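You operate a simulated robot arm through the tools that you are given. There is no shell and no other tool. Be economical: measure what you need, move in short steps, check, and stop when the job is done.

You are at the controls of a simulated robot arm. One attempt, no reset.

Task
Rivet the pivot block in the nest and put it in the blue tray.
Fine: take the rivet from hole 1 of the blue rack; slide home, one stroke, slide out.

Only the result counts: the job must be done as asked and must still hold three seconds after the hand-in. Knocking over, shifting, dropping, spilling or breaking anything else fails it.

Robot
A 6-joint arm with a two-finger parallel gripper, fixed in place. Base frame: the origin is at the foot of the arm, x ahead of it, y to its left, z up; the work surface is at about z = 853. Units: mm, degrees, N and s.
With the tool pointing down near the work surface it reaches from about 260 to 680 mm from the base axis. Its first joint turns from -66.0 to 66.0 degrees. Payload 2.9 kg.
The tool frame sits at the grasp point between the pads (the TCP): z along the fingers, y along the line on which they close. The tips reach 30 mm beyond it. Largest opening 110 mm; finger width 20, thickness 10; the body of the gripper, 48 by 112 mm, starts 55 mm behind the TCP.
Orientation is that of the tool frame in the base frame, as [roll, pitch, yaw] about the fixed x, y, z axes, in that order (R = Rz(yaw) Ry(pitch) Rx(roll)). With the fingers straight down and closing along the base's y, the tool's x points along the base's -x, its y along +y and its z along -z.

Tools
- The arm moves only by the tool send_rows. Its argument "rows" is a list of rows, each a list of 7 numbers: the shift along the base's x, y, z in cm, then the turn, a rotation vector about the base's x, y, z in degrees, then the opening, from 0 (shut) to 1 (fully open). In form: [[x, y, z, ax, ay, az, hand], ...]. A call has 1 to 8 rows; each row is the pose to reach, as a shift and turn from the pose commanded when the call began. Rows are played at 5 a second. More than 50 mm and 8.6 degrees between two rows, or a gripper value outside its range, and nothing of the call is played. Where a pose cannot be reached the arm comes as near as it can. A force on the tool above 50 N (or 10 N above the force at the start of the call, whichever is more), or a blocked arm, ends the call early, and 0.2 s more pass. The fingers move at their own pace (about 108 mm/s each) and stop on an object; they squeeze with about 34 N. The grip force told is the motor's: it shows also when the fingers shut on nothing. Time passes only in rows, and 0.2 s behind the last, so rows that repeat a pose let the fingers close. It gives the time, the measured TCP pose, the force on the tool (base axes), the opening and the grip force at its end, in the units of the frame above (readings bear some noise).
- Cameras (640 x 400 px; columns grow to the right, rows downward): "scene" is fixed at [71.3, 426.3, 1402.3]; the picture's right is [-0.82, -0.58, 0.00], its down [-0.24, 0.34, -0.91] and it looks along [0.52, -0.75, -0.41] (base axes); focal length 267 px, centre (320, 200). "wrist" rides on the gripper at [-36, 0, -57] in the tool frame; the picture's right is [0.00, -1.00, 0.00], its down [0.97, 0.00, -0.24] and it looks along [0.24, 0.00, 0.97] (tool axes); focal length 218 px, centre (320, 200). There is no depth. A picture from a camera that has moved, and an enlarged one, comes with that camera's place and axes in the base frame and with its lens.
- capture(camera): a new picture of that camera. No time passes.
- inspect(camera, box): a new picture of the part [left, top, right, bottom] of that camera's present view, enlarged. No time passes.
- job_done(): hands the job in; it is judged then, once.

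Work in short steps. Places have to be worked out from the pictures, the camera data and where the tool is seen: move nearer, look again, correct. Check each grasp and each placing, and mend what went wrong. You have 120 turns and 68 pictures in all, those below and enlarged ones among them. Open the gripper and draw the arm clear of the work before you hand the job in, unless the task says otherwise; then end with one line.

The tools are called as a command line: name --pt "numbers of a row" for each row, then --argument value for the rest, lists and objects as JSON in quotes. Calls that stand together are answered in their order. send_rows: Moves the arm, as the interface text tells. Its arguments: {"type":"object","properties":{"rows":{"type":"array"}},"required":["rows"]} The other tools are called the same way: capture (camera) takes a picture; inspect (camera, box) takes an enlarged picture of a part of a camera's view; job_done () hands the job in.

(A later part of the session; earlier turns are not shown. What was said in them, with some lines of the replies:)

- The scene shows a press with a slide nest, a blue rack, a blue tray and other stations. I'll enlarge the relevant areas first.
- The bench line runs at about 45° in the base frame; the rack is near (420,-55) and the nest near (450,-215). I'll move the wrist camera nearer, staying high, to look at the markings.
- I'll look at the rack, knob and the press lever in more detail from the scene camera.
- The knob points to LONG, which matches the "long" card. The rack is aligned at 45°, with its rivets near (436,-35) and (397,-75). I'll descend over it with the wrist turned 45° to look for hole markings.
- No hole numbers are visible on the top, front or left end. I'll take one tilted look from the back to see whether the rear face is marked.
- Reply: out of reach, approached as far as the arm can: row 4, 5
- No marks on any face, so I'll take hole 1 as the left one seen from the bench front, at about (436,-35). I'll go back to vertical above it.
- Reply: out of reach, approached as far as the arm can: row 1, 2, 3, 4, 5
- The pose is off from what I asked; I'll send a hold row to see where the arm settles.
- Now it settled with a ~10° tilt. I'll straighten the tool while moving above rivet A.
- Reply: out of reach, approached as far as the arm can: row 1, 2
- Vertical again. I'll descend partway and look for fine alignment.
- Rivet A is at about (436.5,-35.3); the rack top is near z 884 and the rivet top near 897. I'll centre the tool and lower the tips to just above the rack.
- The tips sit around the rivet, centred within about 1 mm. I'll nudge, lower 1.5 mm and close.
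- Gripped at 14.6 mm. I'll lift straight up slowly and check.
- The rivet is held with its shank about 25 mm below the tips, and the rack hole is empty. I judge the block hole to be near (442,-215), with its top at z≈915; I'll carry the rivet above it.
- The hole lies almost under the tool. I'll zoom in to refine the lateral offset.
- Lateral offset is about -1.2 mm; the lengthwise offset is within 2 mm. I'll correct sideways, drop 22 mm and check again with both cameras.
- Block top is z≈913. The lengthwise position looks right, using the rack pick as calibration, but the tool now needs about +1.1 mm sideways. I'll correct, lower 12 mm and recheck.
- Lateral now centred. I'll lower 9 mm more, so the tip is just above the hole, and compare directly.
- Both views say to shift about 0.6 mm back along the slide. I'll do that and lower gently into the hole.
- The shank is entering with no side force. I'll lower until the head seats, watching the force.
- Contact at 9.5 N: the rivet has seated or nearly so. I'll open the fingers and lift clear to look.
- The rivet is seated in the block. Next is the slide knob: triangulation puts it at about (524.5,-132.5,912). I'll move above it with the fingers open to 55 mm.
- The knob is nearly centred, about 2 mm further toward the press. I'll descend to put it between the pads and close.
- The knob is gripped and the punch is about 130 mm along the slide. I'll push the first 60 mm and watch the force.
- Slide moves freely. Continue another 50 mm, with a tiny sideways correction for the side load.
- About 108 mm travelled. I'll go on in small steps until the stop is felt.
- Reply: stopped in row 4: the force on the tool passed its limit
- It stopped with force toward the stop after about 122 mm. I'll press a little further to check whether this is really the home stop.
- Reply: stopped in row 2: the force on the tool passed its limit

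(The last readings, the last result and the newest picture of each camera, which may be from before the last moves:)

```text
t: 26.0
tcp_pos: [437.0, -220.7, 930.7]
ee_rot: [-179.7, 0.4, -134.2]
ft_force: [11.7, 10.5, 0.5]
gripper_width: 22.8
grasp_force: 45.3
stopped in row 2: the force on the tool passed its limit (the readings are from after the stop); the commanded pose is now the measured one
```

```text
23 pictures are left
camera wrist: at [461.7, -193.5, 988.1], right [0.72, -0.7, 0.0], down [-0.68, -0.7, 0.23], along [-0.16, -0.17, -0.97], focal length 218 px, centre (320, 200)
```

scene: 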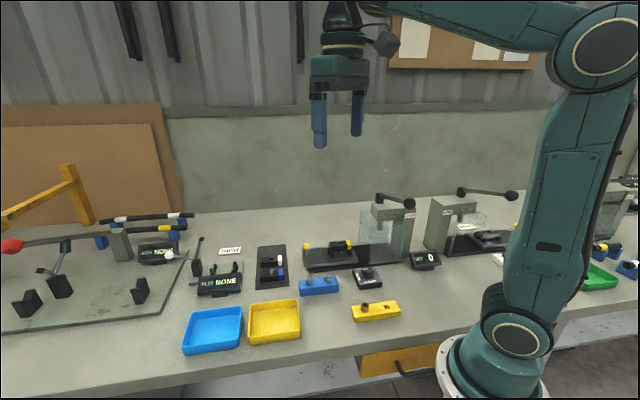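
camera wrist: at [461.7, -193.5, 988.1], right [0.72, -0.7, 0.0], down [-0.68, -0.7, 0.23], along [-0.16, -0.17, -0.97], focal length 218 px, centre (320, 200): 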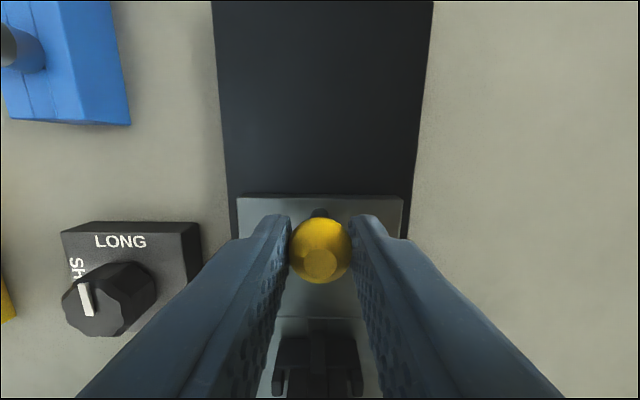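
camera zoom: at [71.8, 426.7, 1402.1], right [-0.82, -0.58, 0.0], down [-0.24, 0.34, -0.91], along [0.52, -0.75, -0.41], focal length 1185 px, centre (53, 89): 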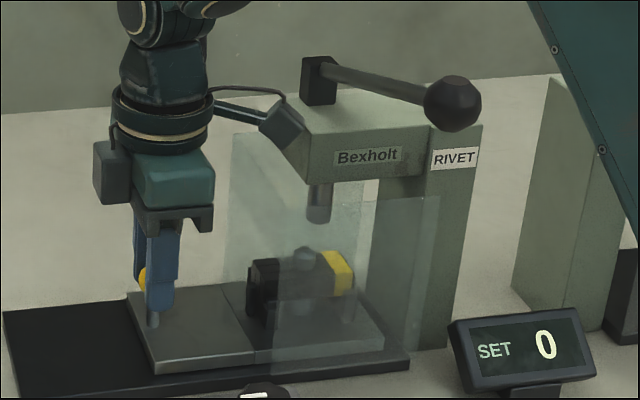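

The cable box on the wrist's press side looks to be touching the press head, and the rivet still appears about 6 mm short of the punch. I'll back off slightly, release, and regrip with the wrist turned 90° so the box points away.

send_rows --pt "0.15 0.15 0 0 0 0 0.05" --pt "0.15 0.15 0 0 0 0 0.5" --pt "0.15 0.15 0 0 0 0 0.5" --pt "0.15 0.15 2.5 0 0 0 0.5" --pt "1.0 1.0 5.5 0 0 0 0.5" --pt "2.2 2.2 7 0 0 -8 0.5" --pt "2.2 2.2 7 0 0 -16 0.5" --pt "2.2 2.2 7 0 0 -24 0.5"

send_rows --pt "0 0 0 0 0 -8.4 0.5" --pt "0 0 0 0 0 -16.8 0.5" --pt "0 0 0 0 0 -25.2 0.5" --pt "0 0 0 0 0 -33.6 0.5" --pt "0 0 0 0 0 -42 0.5" --pt "0 0 0 0 0 -50.4 0.5" --pt "0 0 0 0 0 -58.8 0.5" --pt "0 0 0 0 0 -66 0.5"

capture --camera "wrist"

```text
t: 27.8
tcp_pos: [457.9, -198.7, 1000.4]
ee_rot: [-179.8, 0.4, -158.2]
ft_force: [0.2, -0.4, -0.1]
gripper_width: 54.8
grasp_force: 0.1
```

```text
t: 29.6
tcp_pos: [458.0, -199.0, 1001.2]
ee_rot: [-179.9, 0.4, 135.7]
ft_force: [-0.1, 0.5, 0.1]
gripper_width: 55.0
grasp_force: 0.1
```

```text
22 pictures are left
camera wrist: at [483.7, -222.9, 1058.4], right [-0.7, -0.72, 0.0], down [-0.69, 0.68, 0.23], along [-0.17, 0.16, -0.97], focal length 218 px, centre (320, 200)
```

wrist: 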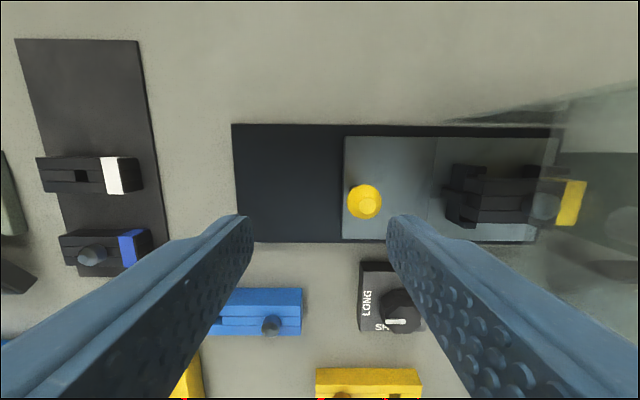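

The knob is at about (435,-220). I'll move over it, descend and grip along the slide direction.

send_rows --pt "-1.15 -1.05 0 0 0 -0.7 0.5" --pt "-2.25 -2.1 0 0 0 -0.7 0.5" --pt "-2.25 -2.1 -2.5 0 0 -0.7 0.5" --pt "-2.25 -2.1 -5 0 0 -0.7 0.5" --pt "-2.25 -2.1 -7.1 0 0 -0.7 0.5" --pt "-2.25 -2.1 -7.1 0 0 -0.7 0.15" --pt "-2.25 -2.1 -7.1 0 0 -0.7 0.05" --pt "-2.25 -2.1 -7.1 0 0 -0.7 0.05"

```text
t: 31.4
tcp_pos: [435.0, -220.1, 929.2]
ee_rot: [-179.8, 0.4, 135.1]
ft_force: [-0.2, 0.5, -2.7]
gripper_width: 22.5
grasp_force: 44.8
```

Gripped on the knob again. I'll push further toward the press in small steps.

send_rows --pt "-0.25 -0.25 0 0 0 0 0.05" --pt "-0.5 -0.5 0 0 0 0 0.05" --pt "-0.75 -0.75 0 0 0 0 0.05" --pt "-1.0 -1.0 0 0 0 0 0.05"

inspect --camera "scene" --box '[330, 170, 430, 280]'

```text
t: 32.4
tcp_pos: [429.5, -225.5, 928.9]
ee_rot: [179.7, 0.6, 135.8]
ft_force: [31.1, 26.6, -8.2]
gripper_width: 22.7
grasp_force: 44.4
```

```text
3.64 times, centred on (380, 225) of scene
camera zoom: at [72.3, 427.0, 1402.0], right [-0.82, -0.58, 0.0], down [-0.24, 0.34, -0.91], along [0.52, -0.75, -0.41], focal length 970 px, centre (102, 109)
```

zoom: 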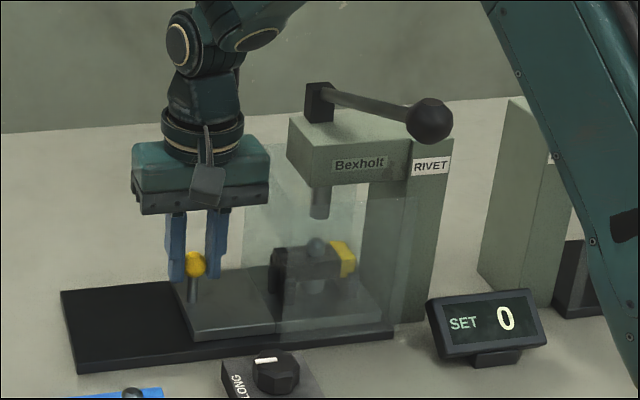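

The slide moved about 8 mm more and met a firm stop, with the rivet now under the punch: it is home. I'll relax the push, release the knob and rise.

send_rows --pt "0.45 0.45 0 0 0 0 0.05" --pt "0.45 0.45 0 0 0 0 0.5" --pt "0.45 0.45 0 0 0 0 0.5" --pt "0.45 0.45 3 0 0 0 0.5" --pt "0.6 0.6 7 0 0 0 0.5" --pt "1.0 1.0 12 0 0 0 0.5" --pt "1.0 1.0 17 0 0 0 0.5" --pt "1.0 1.0 22 0 0 0 0.5"

capture --camera "wrist"

```text
refused: row 6 steps farther than a row can; nothing moved
```

```text
20 pictures are left
camera wrist: at [455.1, -249.5, 987.4], right [-0.7, -0.72, 0.0], down [-0.7, 0.68, 0.23], along [-0.16, 0.16, -0.97], focal length 218 px, centre (320, 200)
```

wrist: 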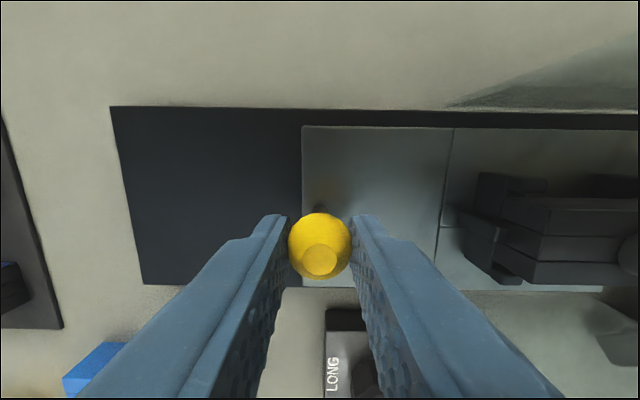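

One row was too long; I'll resend with shorter steps.

send_rows --pt "0.4 0.4 0 0 0 0 0.05" --pt "0.4 0.4 0 0 0 0 0.5" --pt "0.4 0.4 0 0 0 0 0.5" --pt "0.4 0.4 3 0 0 0 0.5" --pt "0.6 0.6 7 0 0 0 0.5" --pt "0.8 0.8 11.5 0 0 0 0.5" --pt "0.8 0.8 16.2 0 0 0 0.5" --pt "0.8 0.8 21 0 0 0 0.5"

```text
t: 34.2
tcp_pos: [432.1, -221.4, 1140.2]
ee_rot: [-179.8, 0.4, 135.1]
ft_force: [-0.7, -0.6, 0.0]
gripper_width: 55.0
grasp_force: 0.1
```

Now I'll rise and move to view the lever ball from above.

send_rows --pt "0 0 4.5 0 0 0 0.5" --pt "-2 0 8.5 0 0 0 0.5" --pt "-5 0 12 0 0 0 0.5" --pt "-9 0 12 0 0 0 0.5" --pt "-13 0 12 0 0 0 0.5" --pt "-13 0 12 0 0 0 0.5"

capture --camera "wrist"

inspect --camera "scene" --box '[330, 160, 450, 280]'

```text
t: 35.6
tcp_pos: [302.6, -222.2, 1259.9]
ee_rot: [-179.8, 0.5, 135.1]
ft_force: [0.5, -0.1, -0.7]
gripper_width: 55.1
grasp_force: 0.0
```

```text
19 pictures are left
camera wrist: at [328.2, -246.3, 1316.8], right [-0.71, -0.71, 0.0], down [-0.69, 0.69, 0.23], along [-0.17, 0.16, -0.97], focal length 218 px, centre (320, 200)
```

wrist: 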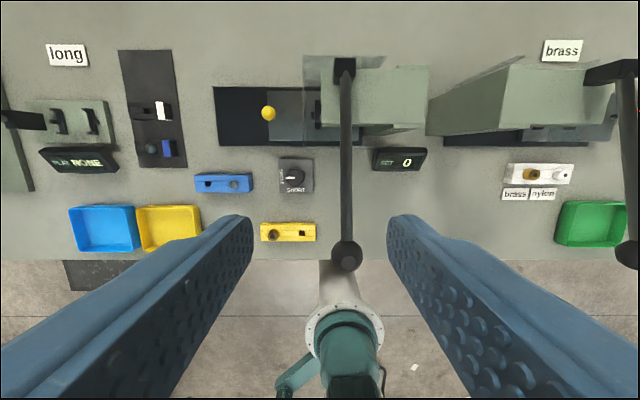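

```text
3.33 times, centred on (390, 220) of scene
camera zoom: at [71.3, 426.3, 1402.3], right [-0.82, -0.58, 0.0], down [-0.24, 0.34, -0.91], along [0.52, -0.75, -0.41], focal length 889 px, centre (87, 133)
```

zoom: 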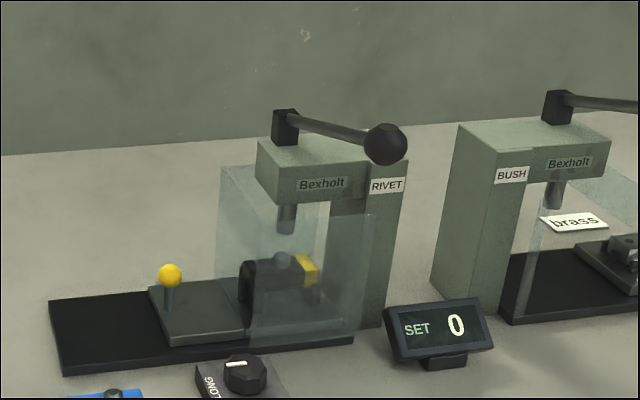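

The lever runs straight toward the front; I estimate the ball at about (234,-196,1123) and the pivot near (365,-327,1058). I'll position above the ball, pads straddling it, and check.

send_rows --pt "-2.3 0.9 -1.5 0 0 0 0.65" --pt "-4.6 1.8 -3 0 0 0 0.65" --pt "-6.8 2.6 -4.5 0 0 0 0.65" --pt "-6.8 2.6 -7.5 0 0 0 0.65" --pt "-6.8 2.6 -7.5 0 0 0 0.65"

capture --camera "wrist"

```text
t: 36.8
tcp_pos: [252.0, -190.1, 1201.1]
ee_rot: [177.9, 0.0, 135.0]
ft_force: [0.0, 0.3, 0.3]
gripper_width: 71.9
grasp_force: 0.1
out of reach, approached as far as the arm can: row 1, 2, 3, 4
```

```text
17 pictures are left
camera wrist: at [275.8, -216.8, 1257.6], right [-0.71, -0.71, -0.04], down [-0.69, 0.68, 0.24], along [-0.14, 0.2, -0.97], focal length 218 px, centre (320, 200)
```

wrist: 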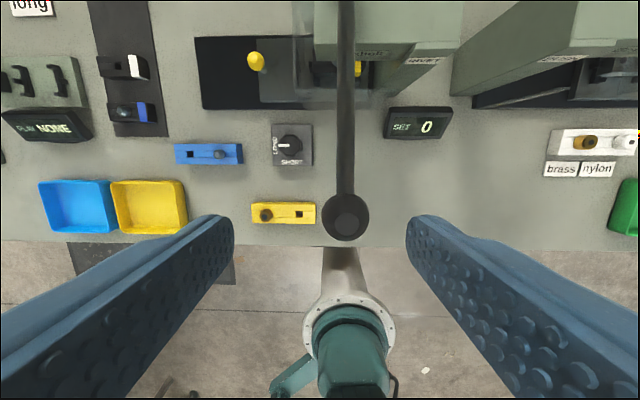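

I'm near the arm's inner reach limit here. The ball is at about (236,-194,1123); I'll shift sideways to centre on it, then lower around it.

send_rows --pt "-1.0 -1.0 0 0 0 0 0.7" --pt "-1.0 -1.0 0 0 0 0 0.7" --pt "-1.0 -1.0 -2 0 0 0 0.7"

inspect --camera "wrist" --box '[220, 140, 420, 300]'

```text
t: 37.6
tcp_pos: [225.2, -205.8, 1163.8]
ee_rot: [-179.7, 0.6, 135.0]
ft_force: [-0.6, 0.2, -0.1]
gripper_width: 77.2
grasp_force: 0.2
```

```text
2.50 times, centred on (320, 220) of wrist
camera zoom: at [251.0, -230.1, 1222.6], right [-0.71, -0.71, 0.0], down [-0.69, 0.69, 0.23], along [-0.17, 0.16, -0.97], focal length 546 px, centre (320, 150)
```

zoom: 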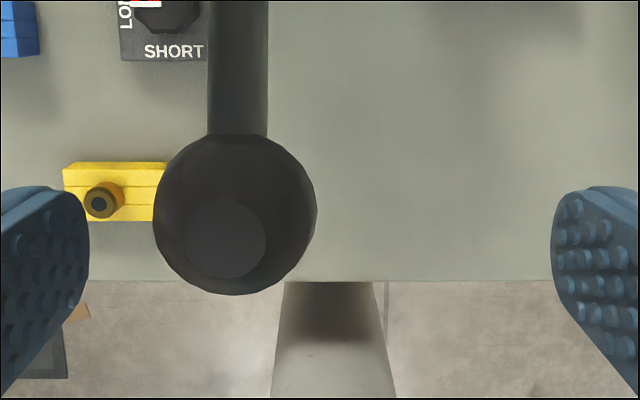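

Reachable now. The ball is 16 mm to the left in view and aligned otherwise. I'll shift, lower to ball centre and close.

send_rows --pt "0.57 0.57 0 0 0 0 0.7" --pt "1.13 1.13 0 0 0 0 0.7" --pt "1.13 1.13 -2 0 0 0 0.7" --pt "1.13 1.13 -4.2 0 0 0 0.7" --pt "1.13 1.13 -4.2 0 0 0 0.7"

inspect --camera "wrist" --box '[220, 140, 420, 300]'

```text
t: 38.8
tcp_pos: [236.2, -194.2, 1122.7]
ee_rot: [-179.8, 0.4, 135.2]
ft_force: [0.7, -0.1, 0.3]
gripper_width: 77.0
grasp_force: 0.2
```

```text
2.50 times, centred on (320, 220) of wrist
camera zoom: at [262.2, -218.5, 1180.2], right [-0.71, -0.71, 0.0], down [-0.69, 0.69, 0.23], along [-0.17, 0.16, -0.97], focal length 546 px, centre (320, 150)
```

zoom: 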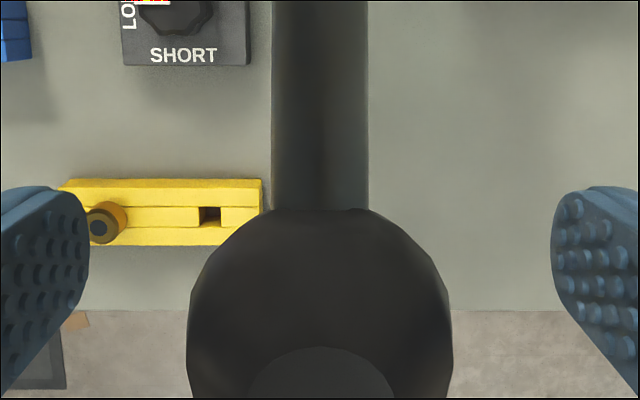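

The ball is centred between the pads. I'll close on it first.

send_rows --pt "0 0 0 0 0 0 0.4" --pt "0 0 0 0 0 0 0.1" --pt "0 0 0 0 0 0 0.1" --pt "0 0 0 0 0 0 0.1"

```text
t: 39.8
tcp_pos: [236.6, -194.5, 1123.1]
ee_rot: [-179.7, 0.4, 135.2]
ft_force: [1.6, 1.0, -1.7]
gripper_width: 30.2
grasp_force: 45.0
```

Ball gripped (30 mm). I'll swing it down along the arc, first quarter.

send_rows --pt "-0.3 0.3 -1.43 0 0 0 0.1" --pt "-0.57 0.57 -3.1 0 0 0 0.1" --pt "-0.73 0.73 -4.8 0 0 0 0.1" --pt "-0.78 0.78 -6.5 0 0 0 0.1"

inspect --camera "scene" --box '[330, 160, 450, 280]'

```text
t: 40.8
tcp_pos: [230.4, -189.4, 1058.7]
ee_rot: [-179.8, 0.6, 135.0]
ft_force: [3.7, -6.7, 8.9]
gripper_width: 29.9
grasp_force: 45.1
```

```text
3.33 times, centred on (390, 220) of scene
camera zoom: at [71.4, 426.2, 1402.3], right [-0.82, -0.58, 0.0], down [-0.24, 0.34, -0.91], along [0.52, -0.75, -0.41], focal length 889 px, centre (87, 133)
```

zoom: 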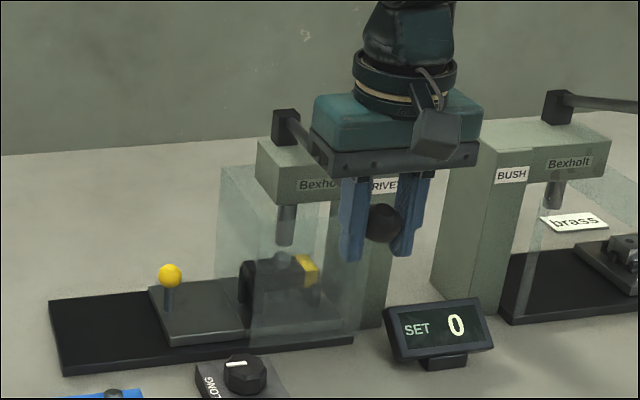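

The punch is coming down. Continue the arc to about -20°.

send_rows --pt "0.1 -0.1 -1.7 0 0 0 0.1" --pt "0.28 -0.28 -3.4 0 0 0 0.1" --pt "0.54 -0.54 -5.07 0 0 0 0.1" --pt "0.9 -0.9 -6.7 0 0 0 0.1"

inspect --camera "scene" --box '[330, 160, 450, 280]'

```text
t: 41.8
tcp_pos: [236.3, -195.0, 991.3]
ee_rot: [-179.7, 0.2, 135.3]
ft_force: [-12.8, 9.9, 30.7]
gripper_width: 30.0
grasp_force: 45.0
```

```text
3.33 times, centred on (390, 220) of scene
camera zoom: at [70.7, 426.8, 1402.2], right [-0.82, -0.58, 0.0], down [-0.24, 0.34, -0.91], along [0.53, -0.75, -0.41], focal length 889 px, centre (87, 133)
```

zoom: 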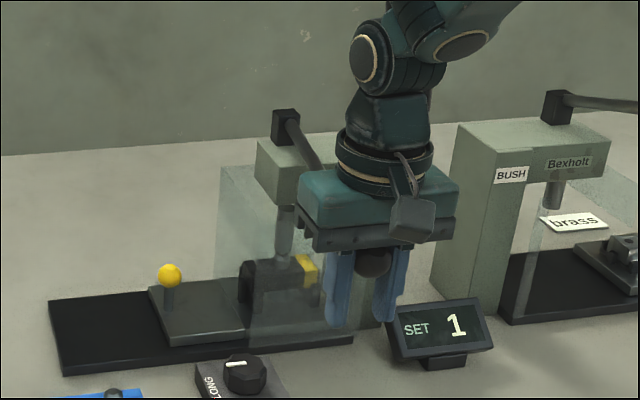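

The counter reads SET 1, with the punch on the rivet, so the stroke is made. I'll raise the lever back along the arc to its start.

send_rows --pt "-0.5 0.5 1.2 0 0 0 0.1" --pt "-0.55 0.55 2.6 0 0 0 0.1" --pt "-0.6 0.6 4.2 0 0 0 0.1" --pt "-0.55 0.55 5.8 0 0 0 0.1" --pt "-0.4 0.4 7.5 0 0 0 0.1" --pt "-0.25 0.25 9.0 0 0 0 0.1" --pt "-0.05 0.05 10.5 0 0 0 0.1"

inspect --camera "scene" --box '[330, 160, 450, 280]'

```text
t: 43.4
tcp_pos: [237.0, -193.9, 1093.1]
ee_rot: [-179.7, -0.1, 135.1]
ft_force: [-0.5, -6.3, -38.6]
gripper_width: 30.2
grasp_force: 44.9
```

```text
3.33 times, centred on (390, 220) of scene
camera zoom: at [71.6, 425.9, 1402.4], right [-0.82, -0.58, 0.0], down [-0.24, 0.34, -0.91], along [0.52, -0.75, -0.41], focal length 889 px, centre (87, 133)
```

zoom: 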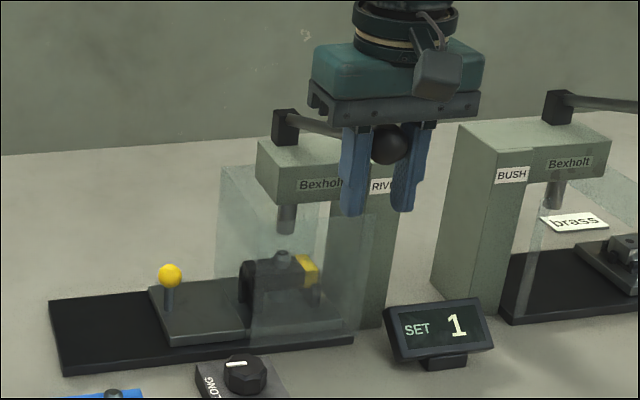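

Lever is back at its top stop, SET 1, and the rivet is visibly headed. I'll open and rise clear of the ball.

send_rows --pt "0 0 0 0 0 0 0.4" --pt "0 0 0 0 0 0 0.7" --pt "0 0 0 0 0 0 0.7" --pt "0 0 3 0 0 0 0.7" --pt "0 0 7 0 0 0 0.7" --pt "1 -0.4 11 0 0 0 0.7" --pt "3 -1 15 0 0 0 0.7"

```text
t: 45.0
tcp_pos: [267.2, -205.0, 1245.5]
ee_rot: [-179.7, 0.4, 135.2]
ft_force: [0.0, -0.7, 0.1]
gripper_width: 77.0
grasp_force: 0.1
```

Now back over the slide knob, at about (430,-225).

send_rows --pt "4 0 0 0 0 0 0.5" --pt "8 -0.6 0 0 0 0 0.5" --pt "12 -1.2 0 0 0 0 0.5" --pt "16.3 -2.0 0 0 0 0 0.5" --pt "16.3 -2.0 -4.5 0 0 0 0.5" --pt "16.3 -2.0 -9 0 0 0 0.5" --pt "16.3 -2.0 -13.5 0 0 0 0.5" --pt "16.3 -2.0 -18 0 0 0 0.5"

send_rows --pt "0 0 -3.5 0 0 0 0.5" --pt "0 0 -7 0 0 0 0.5" --pt "0 0 -7 0 0 0 0.5"

capture --camera "wrist"

```text
t: 46.8
tcp_pos: [477.6, -250.1, 1131.2]
ee_rot: [-179.8, 0.2, 135.1]
ft_force: [0.5, -0.5, 0.3]
gripper_width: 55.2
grasp_force: 0.1
out of reach, approached as far as the arm can: row 5, 6, 7, 8
```

```text
t: 47.6
tcp_pos: [511.5, -267.5, 1081.7]
ee_rot: [-179.8, 0.2, 135.2]
ft_force: [-0.3, -0.4, -0.7]
gripper_width: 55.1
grasp_force: 0.1
out of reach, approached as far as the arm can: row 1, 2, 3
```

```text
11 pictures are left
camera wrist: at [536.0, -291.0, 1140.0], right [-0.71, -0.71, 0.0], down [-0.69, 0.69, 0.24], along [-0.17, 0.16, -0.97], focal length 218 px, centre (320, 200)
```

wrist: 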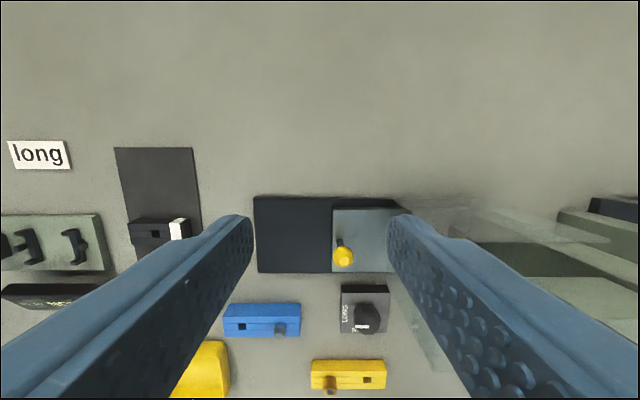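

The arm wandered off line (a joint limit during descent). I'll first bring the commanded pose back to where the arm really is.

send_rows --pt "2.7 -1.4 2.9 0 0 0 0.5" --pt "5.4 -2.8 5.8 0 0 0 0.5" --pt "8.1 -4.2 8.7 0 0 0 0.5" --pt "8.1 -4.2 8.7 0 0 0 0.5"

```text
t: 48.6
tcp_pos: [552.3, -286.1, 1142.2]
ee_rot: [-179.8, 0.4, 135.0]
ft_force: [0.8, 0.5, 0.1]
gripper_width: 55.0
grasp_force: 0.1
out of reach, approached as far as the arm can: row 2, 3, 4
```

I'll hold to see the settled pose.

send_rows --pt "0 0 0 0 0 0 0.5" --pt "0 0 0 0 0 0 0.5"

```text
t: 49.2
tcp_pos: [552.1, -285.6, 1141.8]
ee_rot: [-179.7, 0.4, 135.1]
ft_force: [-0.2, 0.0, -0.3]
gripper_width: 55.0
grasp_force: 0.2
```

Settled. I'll try going down a bit first, over empty bench behind the slide.

send_rows --pt "0 0 -3 0 0 0 0.5" --pt "0 0 -6 0 0 0 0.5" --pt "0 0 -9 0 0 0 0.5" --pt "0 0 -9 0 0 0 0.5"

```text
t: 50.2
tcp_pos: [554.4, -286.2, 1051.0]
ee_rot: [-179.8, 0.4, 135.0]
ft_force: [0.1, -0.7, -0.5]
gripper_width: 54.9
grasp_force: 0.1
```

Good, reachable. Now inward at this height toward the knob.

send_rows --pt "-4 2 -1 0 0 0 0.5" --pt "-8 4 -2 0 0 0 0.5" --pt "-12.3 6.2 -3 0 0 0 0.5" --pt "-12.3 6.2 -3 0 0 0 0.5"

```text
t: 51.2
tcp_pos: [521.5, -268.3, 1064.9]
ee_rot: [-179.7, 0.3, 135.2]
ft_force: [0.1, 0.4, -0.2]
gripper_width: 54.9
grasp_force: 0.0
out of reach, approached as far as the arm can: row 1, 2, 3, 4
```

The arm seems to be in a different joint configuration now. One scene picture to see its posture.

capture --camera "scene"

```text
10 pictures are left
```

scene: 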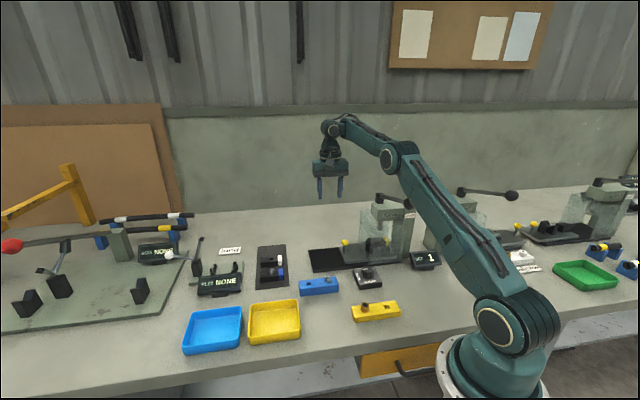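

The arm is stretched low over the bench. I'll test whether a 45° wrist turn frees the inward motion.

send_rows --pt "0 0 0 0 0 8 0.5" --pt "0 0 0 0 0 16 0.5" --pt "0 0 0 0 0 24 0.5" --pt "0 0 0 0 0 32 0.5" --pt "0 0 0 0 0 40 0.5" --pt "0 0 0 0 0 45 0.5" --pt "-2 1 0 0 0 45 0.5" --pt "-4 2 0 0 0 45 0.5"

```text
t: 53.0
tcp_pos: [511.5, -266.3, 1084.4]
ee_rot: [-179.9, 0.4, -179.7]
ft_force: [0.3, -0.1, -0.3]
gripper_width: 55.0
grasp_force: 0.0
out of reach, approached as far as the arm can: row 7, 8
```

Turning doesn't help; the limit is radial. I'll swing the arm to the left at this radius, where nothing is in the way, then try coming inward.

send_rows --pt "2.5 3.0 -1 0 0 0 0.5" --pt "4.2 6.6 -2 0 0 0 0.5" --pt "5.6 10.4 -2 0 0 0 0.5" --pt "6.6 14.3 -2 0 0 0 0.5" --pt "7.3 18.3 -2 0 0 0 0.5" --pt "4 18.6 -2 0 0 0 0.5" --pt "0.5 18.9 -2 0 0 0 0.5" --pt "-3 19 -2 0 0 0 0.5"

```text
t: 54.8
tcp_pos: [557.2, -83.6, 1103.9]
ee_rot: [-179.9, 0.2, -179.9]
ft_force: [-0.4, 0.2, 0.1]
gripper_width: 55.0
grasp_force: 0.0
out of reach, approached as far as the arm can: row 6, 7, 8
```

Earlier such blocks cleared after several repeated rows. I'll command a modest inward target and hold it for a full call, here over free space.

send_rows --pt "-3 0 0 0 0 0 0.5" --pt "-6 0 0 0 0 0 0.5" --pt "-9 0 0 0 0 0 0.5" --pt "-9 0 0 0 0 0 0.5" --pt "-9 0 0 0 0 0 0.5" --pt "-9 0 0 0 0 0 0.5" --pt "-9 0 0 0 0 0 0.5" --pt "-9 0 0 0 0 0 0.5"

```text
t: 56.6
tcp_pos: [516.2, -91.5, 1150.1]
ee_rot: [-179.8, 0.3, -179.9]
ft_force: [0.6, 0.2, 0.5]
gripper_width: 55.1
grasp_force: 0.1
out of reach, approached as far as the arm can: row 1, 2, 3, 4, 5, 6, 7, 8
```

The wrist is locked against a joint limit on this side; it came out via the high route, so I'll retrace high, go inward, then descend close to the base over free space to restore the usual posture.

send_rows --pt "0 1 4 0 0 0 0.5" --pt "-1 2 8 0 0 0 0.5" --pt "-3 3 12 0 0 0 0.5" --pt "-7 4.5 13 0 0 0 0.5" --pt "-11 6 13 0 0 0 0.5" --pt "-15 7.5 13 0 0 0 0.5" --pt "-18.5 9 13 0 0 0 0.5" --pt "-18.5 9 13 0 0 0 0.5"

```text
t: 58.4
tcp_pos: [331.3, -1.5, 1281.1]
ee_rot: [-179.8, 0.4, -179.9]
ft_force: [-0.1, 0.7, 0.6]
gripper_width: 55.1
grasp_force: 0.1
```

That worked. Now descending near the base.

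send_rows --pt "-0.5 0 -4 0 0 0 0.5" --pt "-1 0 -8 0 0 0 0.5" --pt "-1 0 -12 0 0 0 0.5" --pt "-1 0 -16 0 0 0 0.5" --pt "-1 0 -20 0 0 0 0.5" --pt "-1 0 -24 0 0 0 0.5"

```text
t: 59.8
tcp_pos: [321.1, -2.2, 1041.0]
ee_rot: [-179.8, 0.5, -179.9]
ft_force: [-0.4, 0.6, -0.6]
gripper_width: 55.2
grasp_force: 0.0
```

Posture restored. Now outward at this height, turning the wrist back by 45°.

send_rows --pt "3 -1 0 0 0 -8 0.5" --pt "6 -3 0 0 0 -16 0.5" --pt "9 -6 0 0 0 -24 0.5" --pt "11 -9.5 0 0 0 -32 0.5" --pt "11 -13.5 0 0 0 -40 0.5" --pt "11 -17.5 -1 0 0 -45 0.5" --pt "11 -21.2 -3.5 0 0 -45 0.5" --pt "11 -21.2 -3.5 0 0 -45 0.5"

capture --camera "wrist"

```text
t: 61.6
tcp_pos: [433.0, -212.2, 1006.5]
ee_rot: [-179.8, 0.4, 135.1]
ft_force: [-0.5, -0.6, 0.2]
gripper_width: 54.9
grasp_force: 0.1
```

```text
9 pictures are left
camera wrist: at [458.0, -238.2, 1063.4], right [-0.71, -0.71, 0.0], down [-0.69, 0.69, 0.23], along [-0.17, 0.16, -0.97], focal length 218 px, centre (320, 200)
```

wrist: 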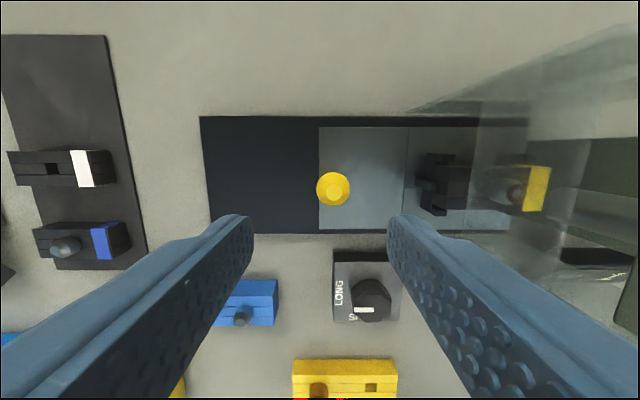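

The knob is at about (430.4,-223.8). I'll move over it, descend and grip.

send_rows --pt "-0.26 -1.16 0 0 0 0 0.5" --pt "-0.26 -1.16 -2.5 0 0 0 0.5" --pt "-0.26 -1.16 -5 0 0 0 0.5" --pt "-0.26 -1.16 -7.6 0 0 0 0.5" --pt "-0.26 -1.16 -7.6 0 0 0 0.5" --pt "-0.26 -1.16 -7.6 0 0 0 0.15" --pt "-0.26 -1.16 -7.6 0 0 0 0.05" --pt "-0.26 -1.16 -7.6 0 0 0 0.05"

```text
t: 63.4
tcp_pos: [430.4, -224.0, 928.9]
ee_rot: [-179.8, 0.4, 135.1]
ft_force: [8.2, 5.2, -5.0]
gripper_width: 22.7
grasp_force: 45.0
```

Gripped. Now pulling the slide out 128 mm.

send_rows --pt "0.7 0.7 0 0 0 0 0.05" --pt "1.9 1.9 0 0 0 0 0.05" --pt "3.2 3.2 0 0 0 0 0.05" --pt "4.5 4.5 0 0 0 0 0.05" --pt "5.8 5.8 0 0 0 0 0.05" --pt "7.1 7.1 0 0 0 0 0.05" --pt "8.3 8.3 0 0 0 0 0.05" --pt "9.0 9.0 0 0 0 0 0.05"

```text
t: 65.2
tcp_pos: [519.9, -133.8, 929.0]
ee_rot: [-179.8, 0.6, 135.2]
ft_force: [5.6, -4.7, 2.4]
gripper_width: 22.7
grasp_force: 44.8
```

Nearly out; I'll pull gently to feel the outer stop.

send_rows --pt "0.2 0.2 0 0 0 0 0.05" --pt "0.4 0.4 0 0 0 0 0.05" --pt "0.6 0.6 0 0 0 0 0.05"

```text
t: 66.0
tcp_pos: [521.2, -132.4, 929.5]
ee_rot: [-179.4, 0.3, 134.6]
ft_force: [-22.7, -24.8, 10.9]
gripper_width: 22.5
grasp_force: 44.7
```

The outer stop is reached (33 N). Relax, release, rise, and begin turning the wrist back to grip the block across its width.

send_rows --pt "-0.45 -0.45 0 0 0 0 0.05" --pt "-0.45 -0.45 0 0 0 0 0.5" --pt "-0.45 -0.45 0 0 0 0 0.5" --pt "-0.45 -0.45 3.5 0 0 0 0.5" --pt "-0.45 -0.45 7.5 0 0 0 0.5" --pt "-0.45 -0.45 7.5 0 0 8.4 0.5" --pt "-0.45 -0.45 7.5 0 0 16.8 0.5" --pt "-0.45 -0.45 7.5 0 0 25.2 0.5"

send_rows --pt "-1 -1 0 0 0 8.4 0.5" --pt "-2 -2 0 0 0 16.8 0.5" --pt "-3 -3 0 0 0 25.2 0.5" --pt "-4 -4 0 0 0 33.6 0.5" --pt "-5 -5 0 0 0 42 0.5" --pt "-6 -6 0 0 0 50.4 0.5" --pt "-7 -7 0 0 0 58.8 0.5" --pt "-7.3 -7.5 0 0 0 64.6 0.5"

capture --camera "wrist"

```text
t: 67.8
tcp_pos: [520.5, -134.1, 1003.5]
ee_rot: [-179.8, 0.4, 160.4]
ft_force: [0.1, -0.4, -0.3]
gripper_width: 55.1
grasp_force: 0.0
```

```text
t: 69.6
tcp_pos: [447.5, -208.8, 1005.4]
ee_rot: [-179.8, 0.6, -135.0]
ft_force: [-0.1, 0.7, 0.0]
gripper_width: 55.1
grasp_force: 0.0
```

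```text
8 pictures are left
camera wrist: at [472.5, -182.4, 1061.9], right [0.71, -0.71, 0.0], down [-0.69, -0.69, 0.23], along [-0.16, -0.17, -0.97], focal length 218 px, centre (320, 200)
```

wrist: 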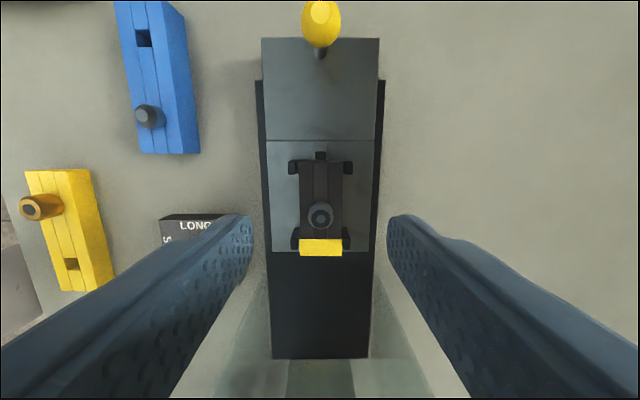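

The rivet and block are aligned in the column; I'll grip near the block's middle, 3 mm further along. Descending to put the tips near the block's lower edge.

send_rows --pt "-0.21 -0.21 -2 0 0 0 0.5" --pt "-0.21 -0.21 -4 0 0 0 0.5" --pt "-0.21 -0.21 -6 0 0 0 0.5" --pt "-0.21 -0.21 -8 0 0 0 0.5" --pt "-0.21 -0.21 -8 0 0 0 0.5"

inspect --camera "scene" --box '[310, 200, 400, 270]'

```text
t: 70.8
tcp_pos: [445.9, -209.7, 924.2]
ee_rot: [-179.9, 0.3, -135.1]
ft_force: [-0.2, -0.4, 0.2]
gripper_width: 55.2
grasp_force: 0.0
```

```text
5.71 times, centred on (355, 235) of scene
camera zoom: at [71.4, 426.3, 1402.3], right [-0.82, -0.58, 0.0], down [-0.24, 0.34, -0.91], along [0.52, -0.75, -0.41], focal length 1523 px, centre (120, 0)
```

zoom: 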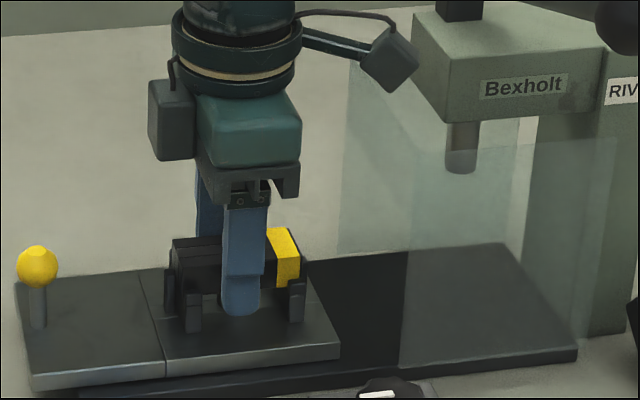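

The fingers are between the prongs, straddling the block. Closing, then a slow lift.

send_rows --pt "0 0 0 0 0 0 0.3" --pt "0 0 0 0 0 0 0.15" --pt "0 0 0 0 0 0 0.1" --pt "0 0 0 0 0 0 0.1"

send_rows --pt "0 0 0.5 0 0 0 0.1" --pt "0 0 1.5 0 0 0 0.1" --pt "0 0 3 0 0 0 0.1" --pt "0 0 5.5 0 0 0 0.1" --pt "0 0 8 0 0 0 0.1" --pt "0 0 8 0 0 0 0.1"

inspect --camera "scene" --box '[310, 190, 400, 270]'

```text
t: 71.8
tcp_pos: [445.4, -210.6, 923.4]
ee_rot: [-179.8, 0.3, -135.0]
ft_force: [0.1, -1.3, -0.3]
gripper_width: 29.2
grasp_force: 33.6
```

```text
t: 73.2
tcp_pos: [444.5, -211.1, 1005.8]
ee_rot: [-179.8, 0.4, -135.1]
ft_force: [0.1, -0.7, -0.8]
gripper_width: 29.1
grasp_force: 34.4
```

```text
5.00 times, centred on (355, 230) of scene
camera zoom: at [71.4, 426.3, 1402.3], right [-0.82, -0.58, 0.0], down [-0.24, 0.34, -0.91], along [0.52, -0.75, -0.41], focal length 1333 px, centre (145, 50)
```

zoom: 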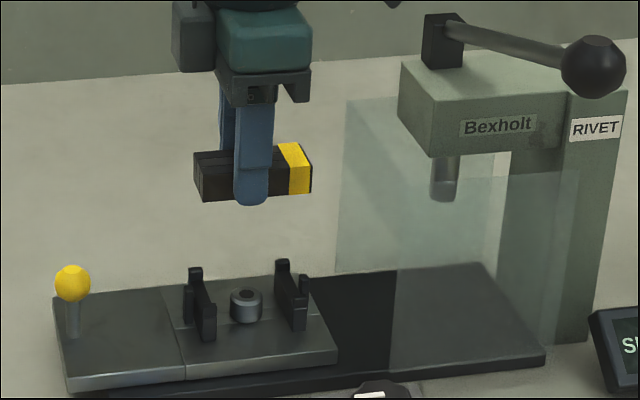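

The block is held and the anvil is clear. I judge the blue tray centre to be at about (544,208); I'll carry the block there at z≈1020.

send_rows --pt "1 -0.0 0.7 0 0 0 0.1" --pt "2 4 1.4 0 0 0 0.1" --pt "3 8.2 1.4 0 0 0 0.1" --pt "4 12.4 1.4 0 0 0 0.1" --pt "5 16.6 1.4 0 0 0 0.1" --pt "6 20.8 1.4 0 0 0 0.1" --pt "7 25 1.4 0 0 0 0.1" --pt "8 29.2 1.4 0 0 0 0.1"

send_rows --pt "0.5 4.2 0 0 0 0 0.1" --pt "1 8.4 0 0 0 0 0.1" --pt "1.8 12.6 0 0 0 0 0.1" --pt "1.8 12.6 -3 0 0 0 0.1" --pt "1.8 12.6 -3 0 0 0 0.1"

capture --camera "wrist"

```text
t: 75.0
tcp_pos: [525.4, 81.6, 1018.1]
ee_rot: [-179.8, 0.3, -135.2]
ft_force: [0.2, 0.5, 0.2]
gripper_width: 29.2
grasp_force: 33.8
```

```text
t: 76.2
tcp_pos: [544.5, 207.6, 988.3]
ee_rot: [-179.8, 0.4, -135.0]
ft_force: [-0.1, 0.4, -1.0]
gripper_width: 29.4
grasp_force: 34.0
```

```text
5 pictures are left
camera wrist: at [568.7, 233.7, 1045.6], right [0.71, -0.71, 0.0], down [-0.69, -0.69, 0.23], along [-0.16, -0.17, -0.97], focal length 218 px, centre (320, 200)
```

wrist: 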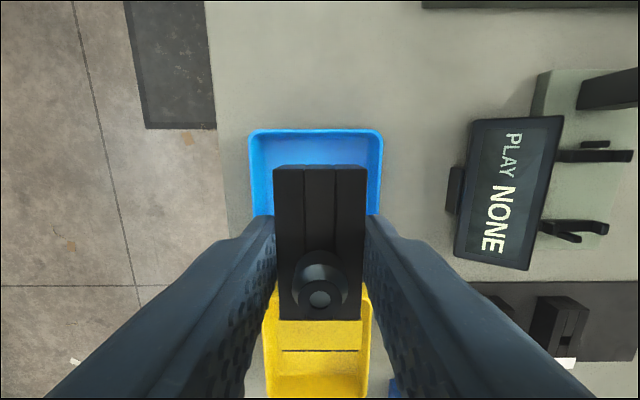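

The tray's centre is about 12 mm further along and 3 mm to the front. I'll shift and lower, then feel for the floor.

send_rows --pt "-1.05 -0.65 -1.5 0 0 0 0.1" --pt "-1.05 -0.65 -4 0 0 0 0.1" --pt "-1.05 -0.65 -6.5 0 0 0 0.1" --pt "-1.05 -0.65 -8 0 0 0 0.1" --pt "-1.05 -0.65 -8.8 0 0 0 0.1" --pt "-1.05 -0.65 -8.8 0 0 0 0.1"

inspect --camera "scene" --box '[160, 280, 310, 370]'

```text
t: 77.6
tcp_pos: [532.3, 201.5, 899.7]
ee_rot: [-179.8, 0.5, -135.1]
ft_force: [-0.2, -0.1, -1.6]
gripper_width: 29.2
grasp_force: 34.2
```

```text
4.27 times, centred on (235, 325) of scene
camera zoom: at [71.4, 426.3, 1402.3], right [-0.82, -0.58, 0.0], down [-0.24, 0.34, -0.91], along [0.52, -0.75, -0.41], focal length 1138 px, centre (683, -333)
```

zoom: 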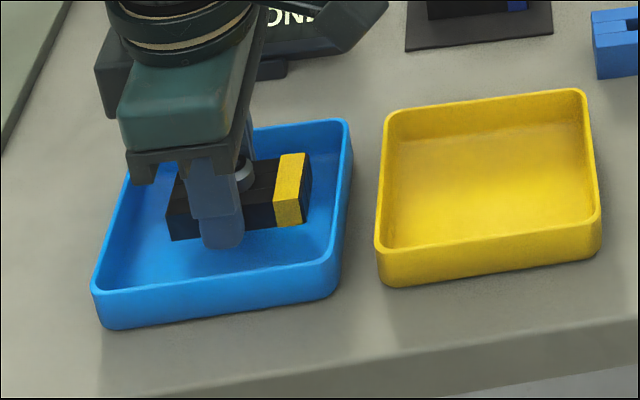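

The block is well inside the tray walls. Lowering in small steps until contact.

send_rows --pt "0 0 -0.3 0 0 0 0.1" --pt "0 0 -0.6 0 0 0 0.1" --pt "0 0 -0.8 0 0 0 0.1"

```text
t: 78.4
tcp_pos: [534.0, 200.2, 893.1]
ee_rot: [-179.8, 0.4, -135.1]
ft_force: [0.3, -0.6, -1.3]
gripper_width: 29.4
grasp_force: 34.3
```

send_rows --pt "0 0 -0.15 0 0 0 0.1" --pt "0 0 -0.3 0 0 0 0.1" --pt "0 0 -0.4 0 0 0 0.1"

```text
t: 79.2
tcp_pos: [533.2, 200.6, 888.2]
ee_rot: [-179.8, 0.4, -135.0]
ft_force: [-0.1, 0.7, -0.4]
gripper_width: 28.7
grasp_force: 34.3
```

No contact yet; a little further.

send_rows --pt "0 0 -0.1 0 0 0 0.1" --pt "0 0 -0.2 0 0 0 0.1" --pt "0 0 -0.2 0 0 0 0.1"

inspect --camera "scene" --box '[170, 285, 270, 350]'

```text
t: 80.0
tcp_pos: [533.1, 200.4, 887.0]
ee_rot: [-179.8, 0.5, -135.1]
ft_force: [0.3, 0.2, -0.8]
gripper_width: 29.1
grasp_force: 34.0
```

```text
6.15 times, centred on (220, 318) of scene
camera zoom: at [71.4, 426.3, 1402.3], right [-0.82, -0.58, 0.0], down [-0.24, 0.34, -0.91], along [0.52, -0.75, -0.41], focal length 1641 px, centre (935, -523)
```

zoom: 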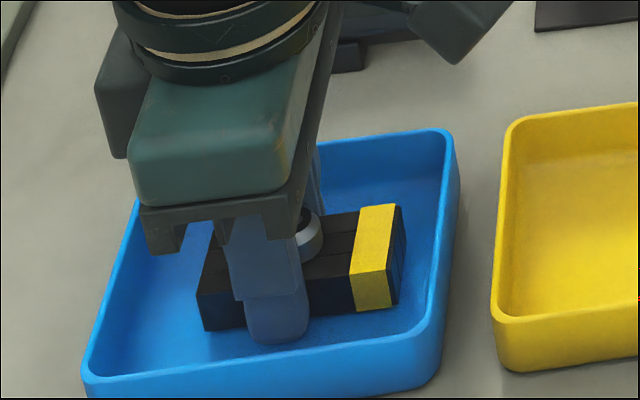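

Very close to the floor. Two more millimetres, then release.

send_rows --pt "0 0 -0.1 0 0 0 0.1" --pt "0 0 -0.2 0 0 0 0.1" --pt "0 0 -0.2 0 0 0 0.1"

```text
t: 80.8
tcp_pos: [533.3, 200.4, 884.5]
ee_rot: [-179.7, 0.5, -135.1]
ft_force: [0.7, -0.7, -1.7]
gripper_width: 29.0
grasp_force: 33.4
```

send_rows --pt "0 0 -0.1 0 0 0 0.1" --pt "0 0 -0.1 0 0 0 0.1"

```text
t: 81.4
tcp_pos: [533.6, 200.7, 885.3]
ee_rot: [-179.7, 0.5, -135.0]
ft_force: [-2.3, 0.0, 5.9]
gripper_width: 29.4
grasp_force: 33.6
```

Contact with the tray floor (5.9 N). I'll open moderately and rise straight up.

send_rows --pt "0 0 0.1 0 0 0 0.2" --pt "0 0 0.1 0 0 0 0.42" --pt "0 0 0.1 0 0 0 0.42" --pt "0 0 3 0 0 0 0.42" --pt "0 0 7 0 0 0 0.42" --pt "0 0 11 0 0 0 0.42" --pt "0 0 15 0 0 0 0.42"

capture --camera "scene"

inspect --camera "scene" --box '[160, 280, 310, 370]'

```text
t: 83.0
tcp_pos: [532.2, 200.1, 1034.5]
ee_rot: [-179.7, 0.3, -135.0]
ft_force: [-0.9, 0.0, 0.0]
gripper_width: 46.4
grasp_force: 0.0
```

```text
2 pictures are left
```

scene: 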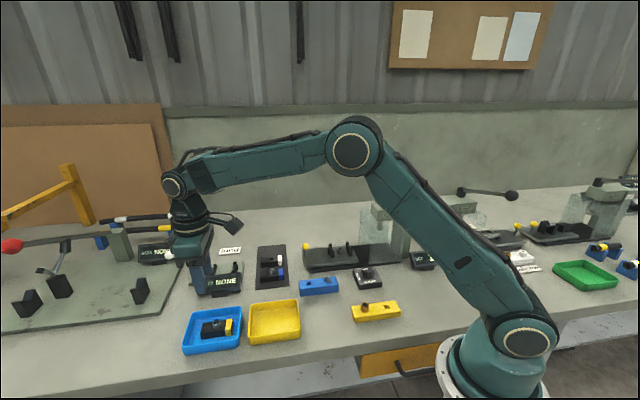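

```text
4.27 times, centred on (235, 325) of scene
camera zoom: at [71.3, 426.3, 1402.3], right [-0.82, -0.58, 0.0], down [-0.24, 0.34, -0.91], along [0.52, -0.75, -0.41], focal length 1138 px, centre (683, -333)
```

zoom: 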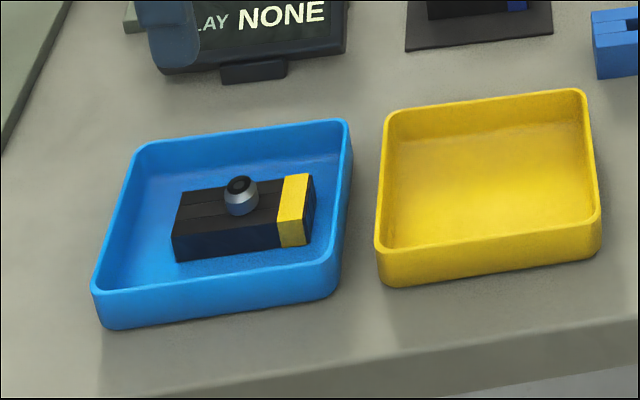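

The riveted block lies flat in the blue tray, the gripper is open and clear, the slide is out and the lever is up. Handing in.

job_done

```text
The job is handed in.
```

I riveted the pivot block with one stroke (the counter reads SET 1), slid the nest back out and put the block in the blue tray; the rack holes carry no numbers, so I took hole 1 to be the left one seen from the bench front.
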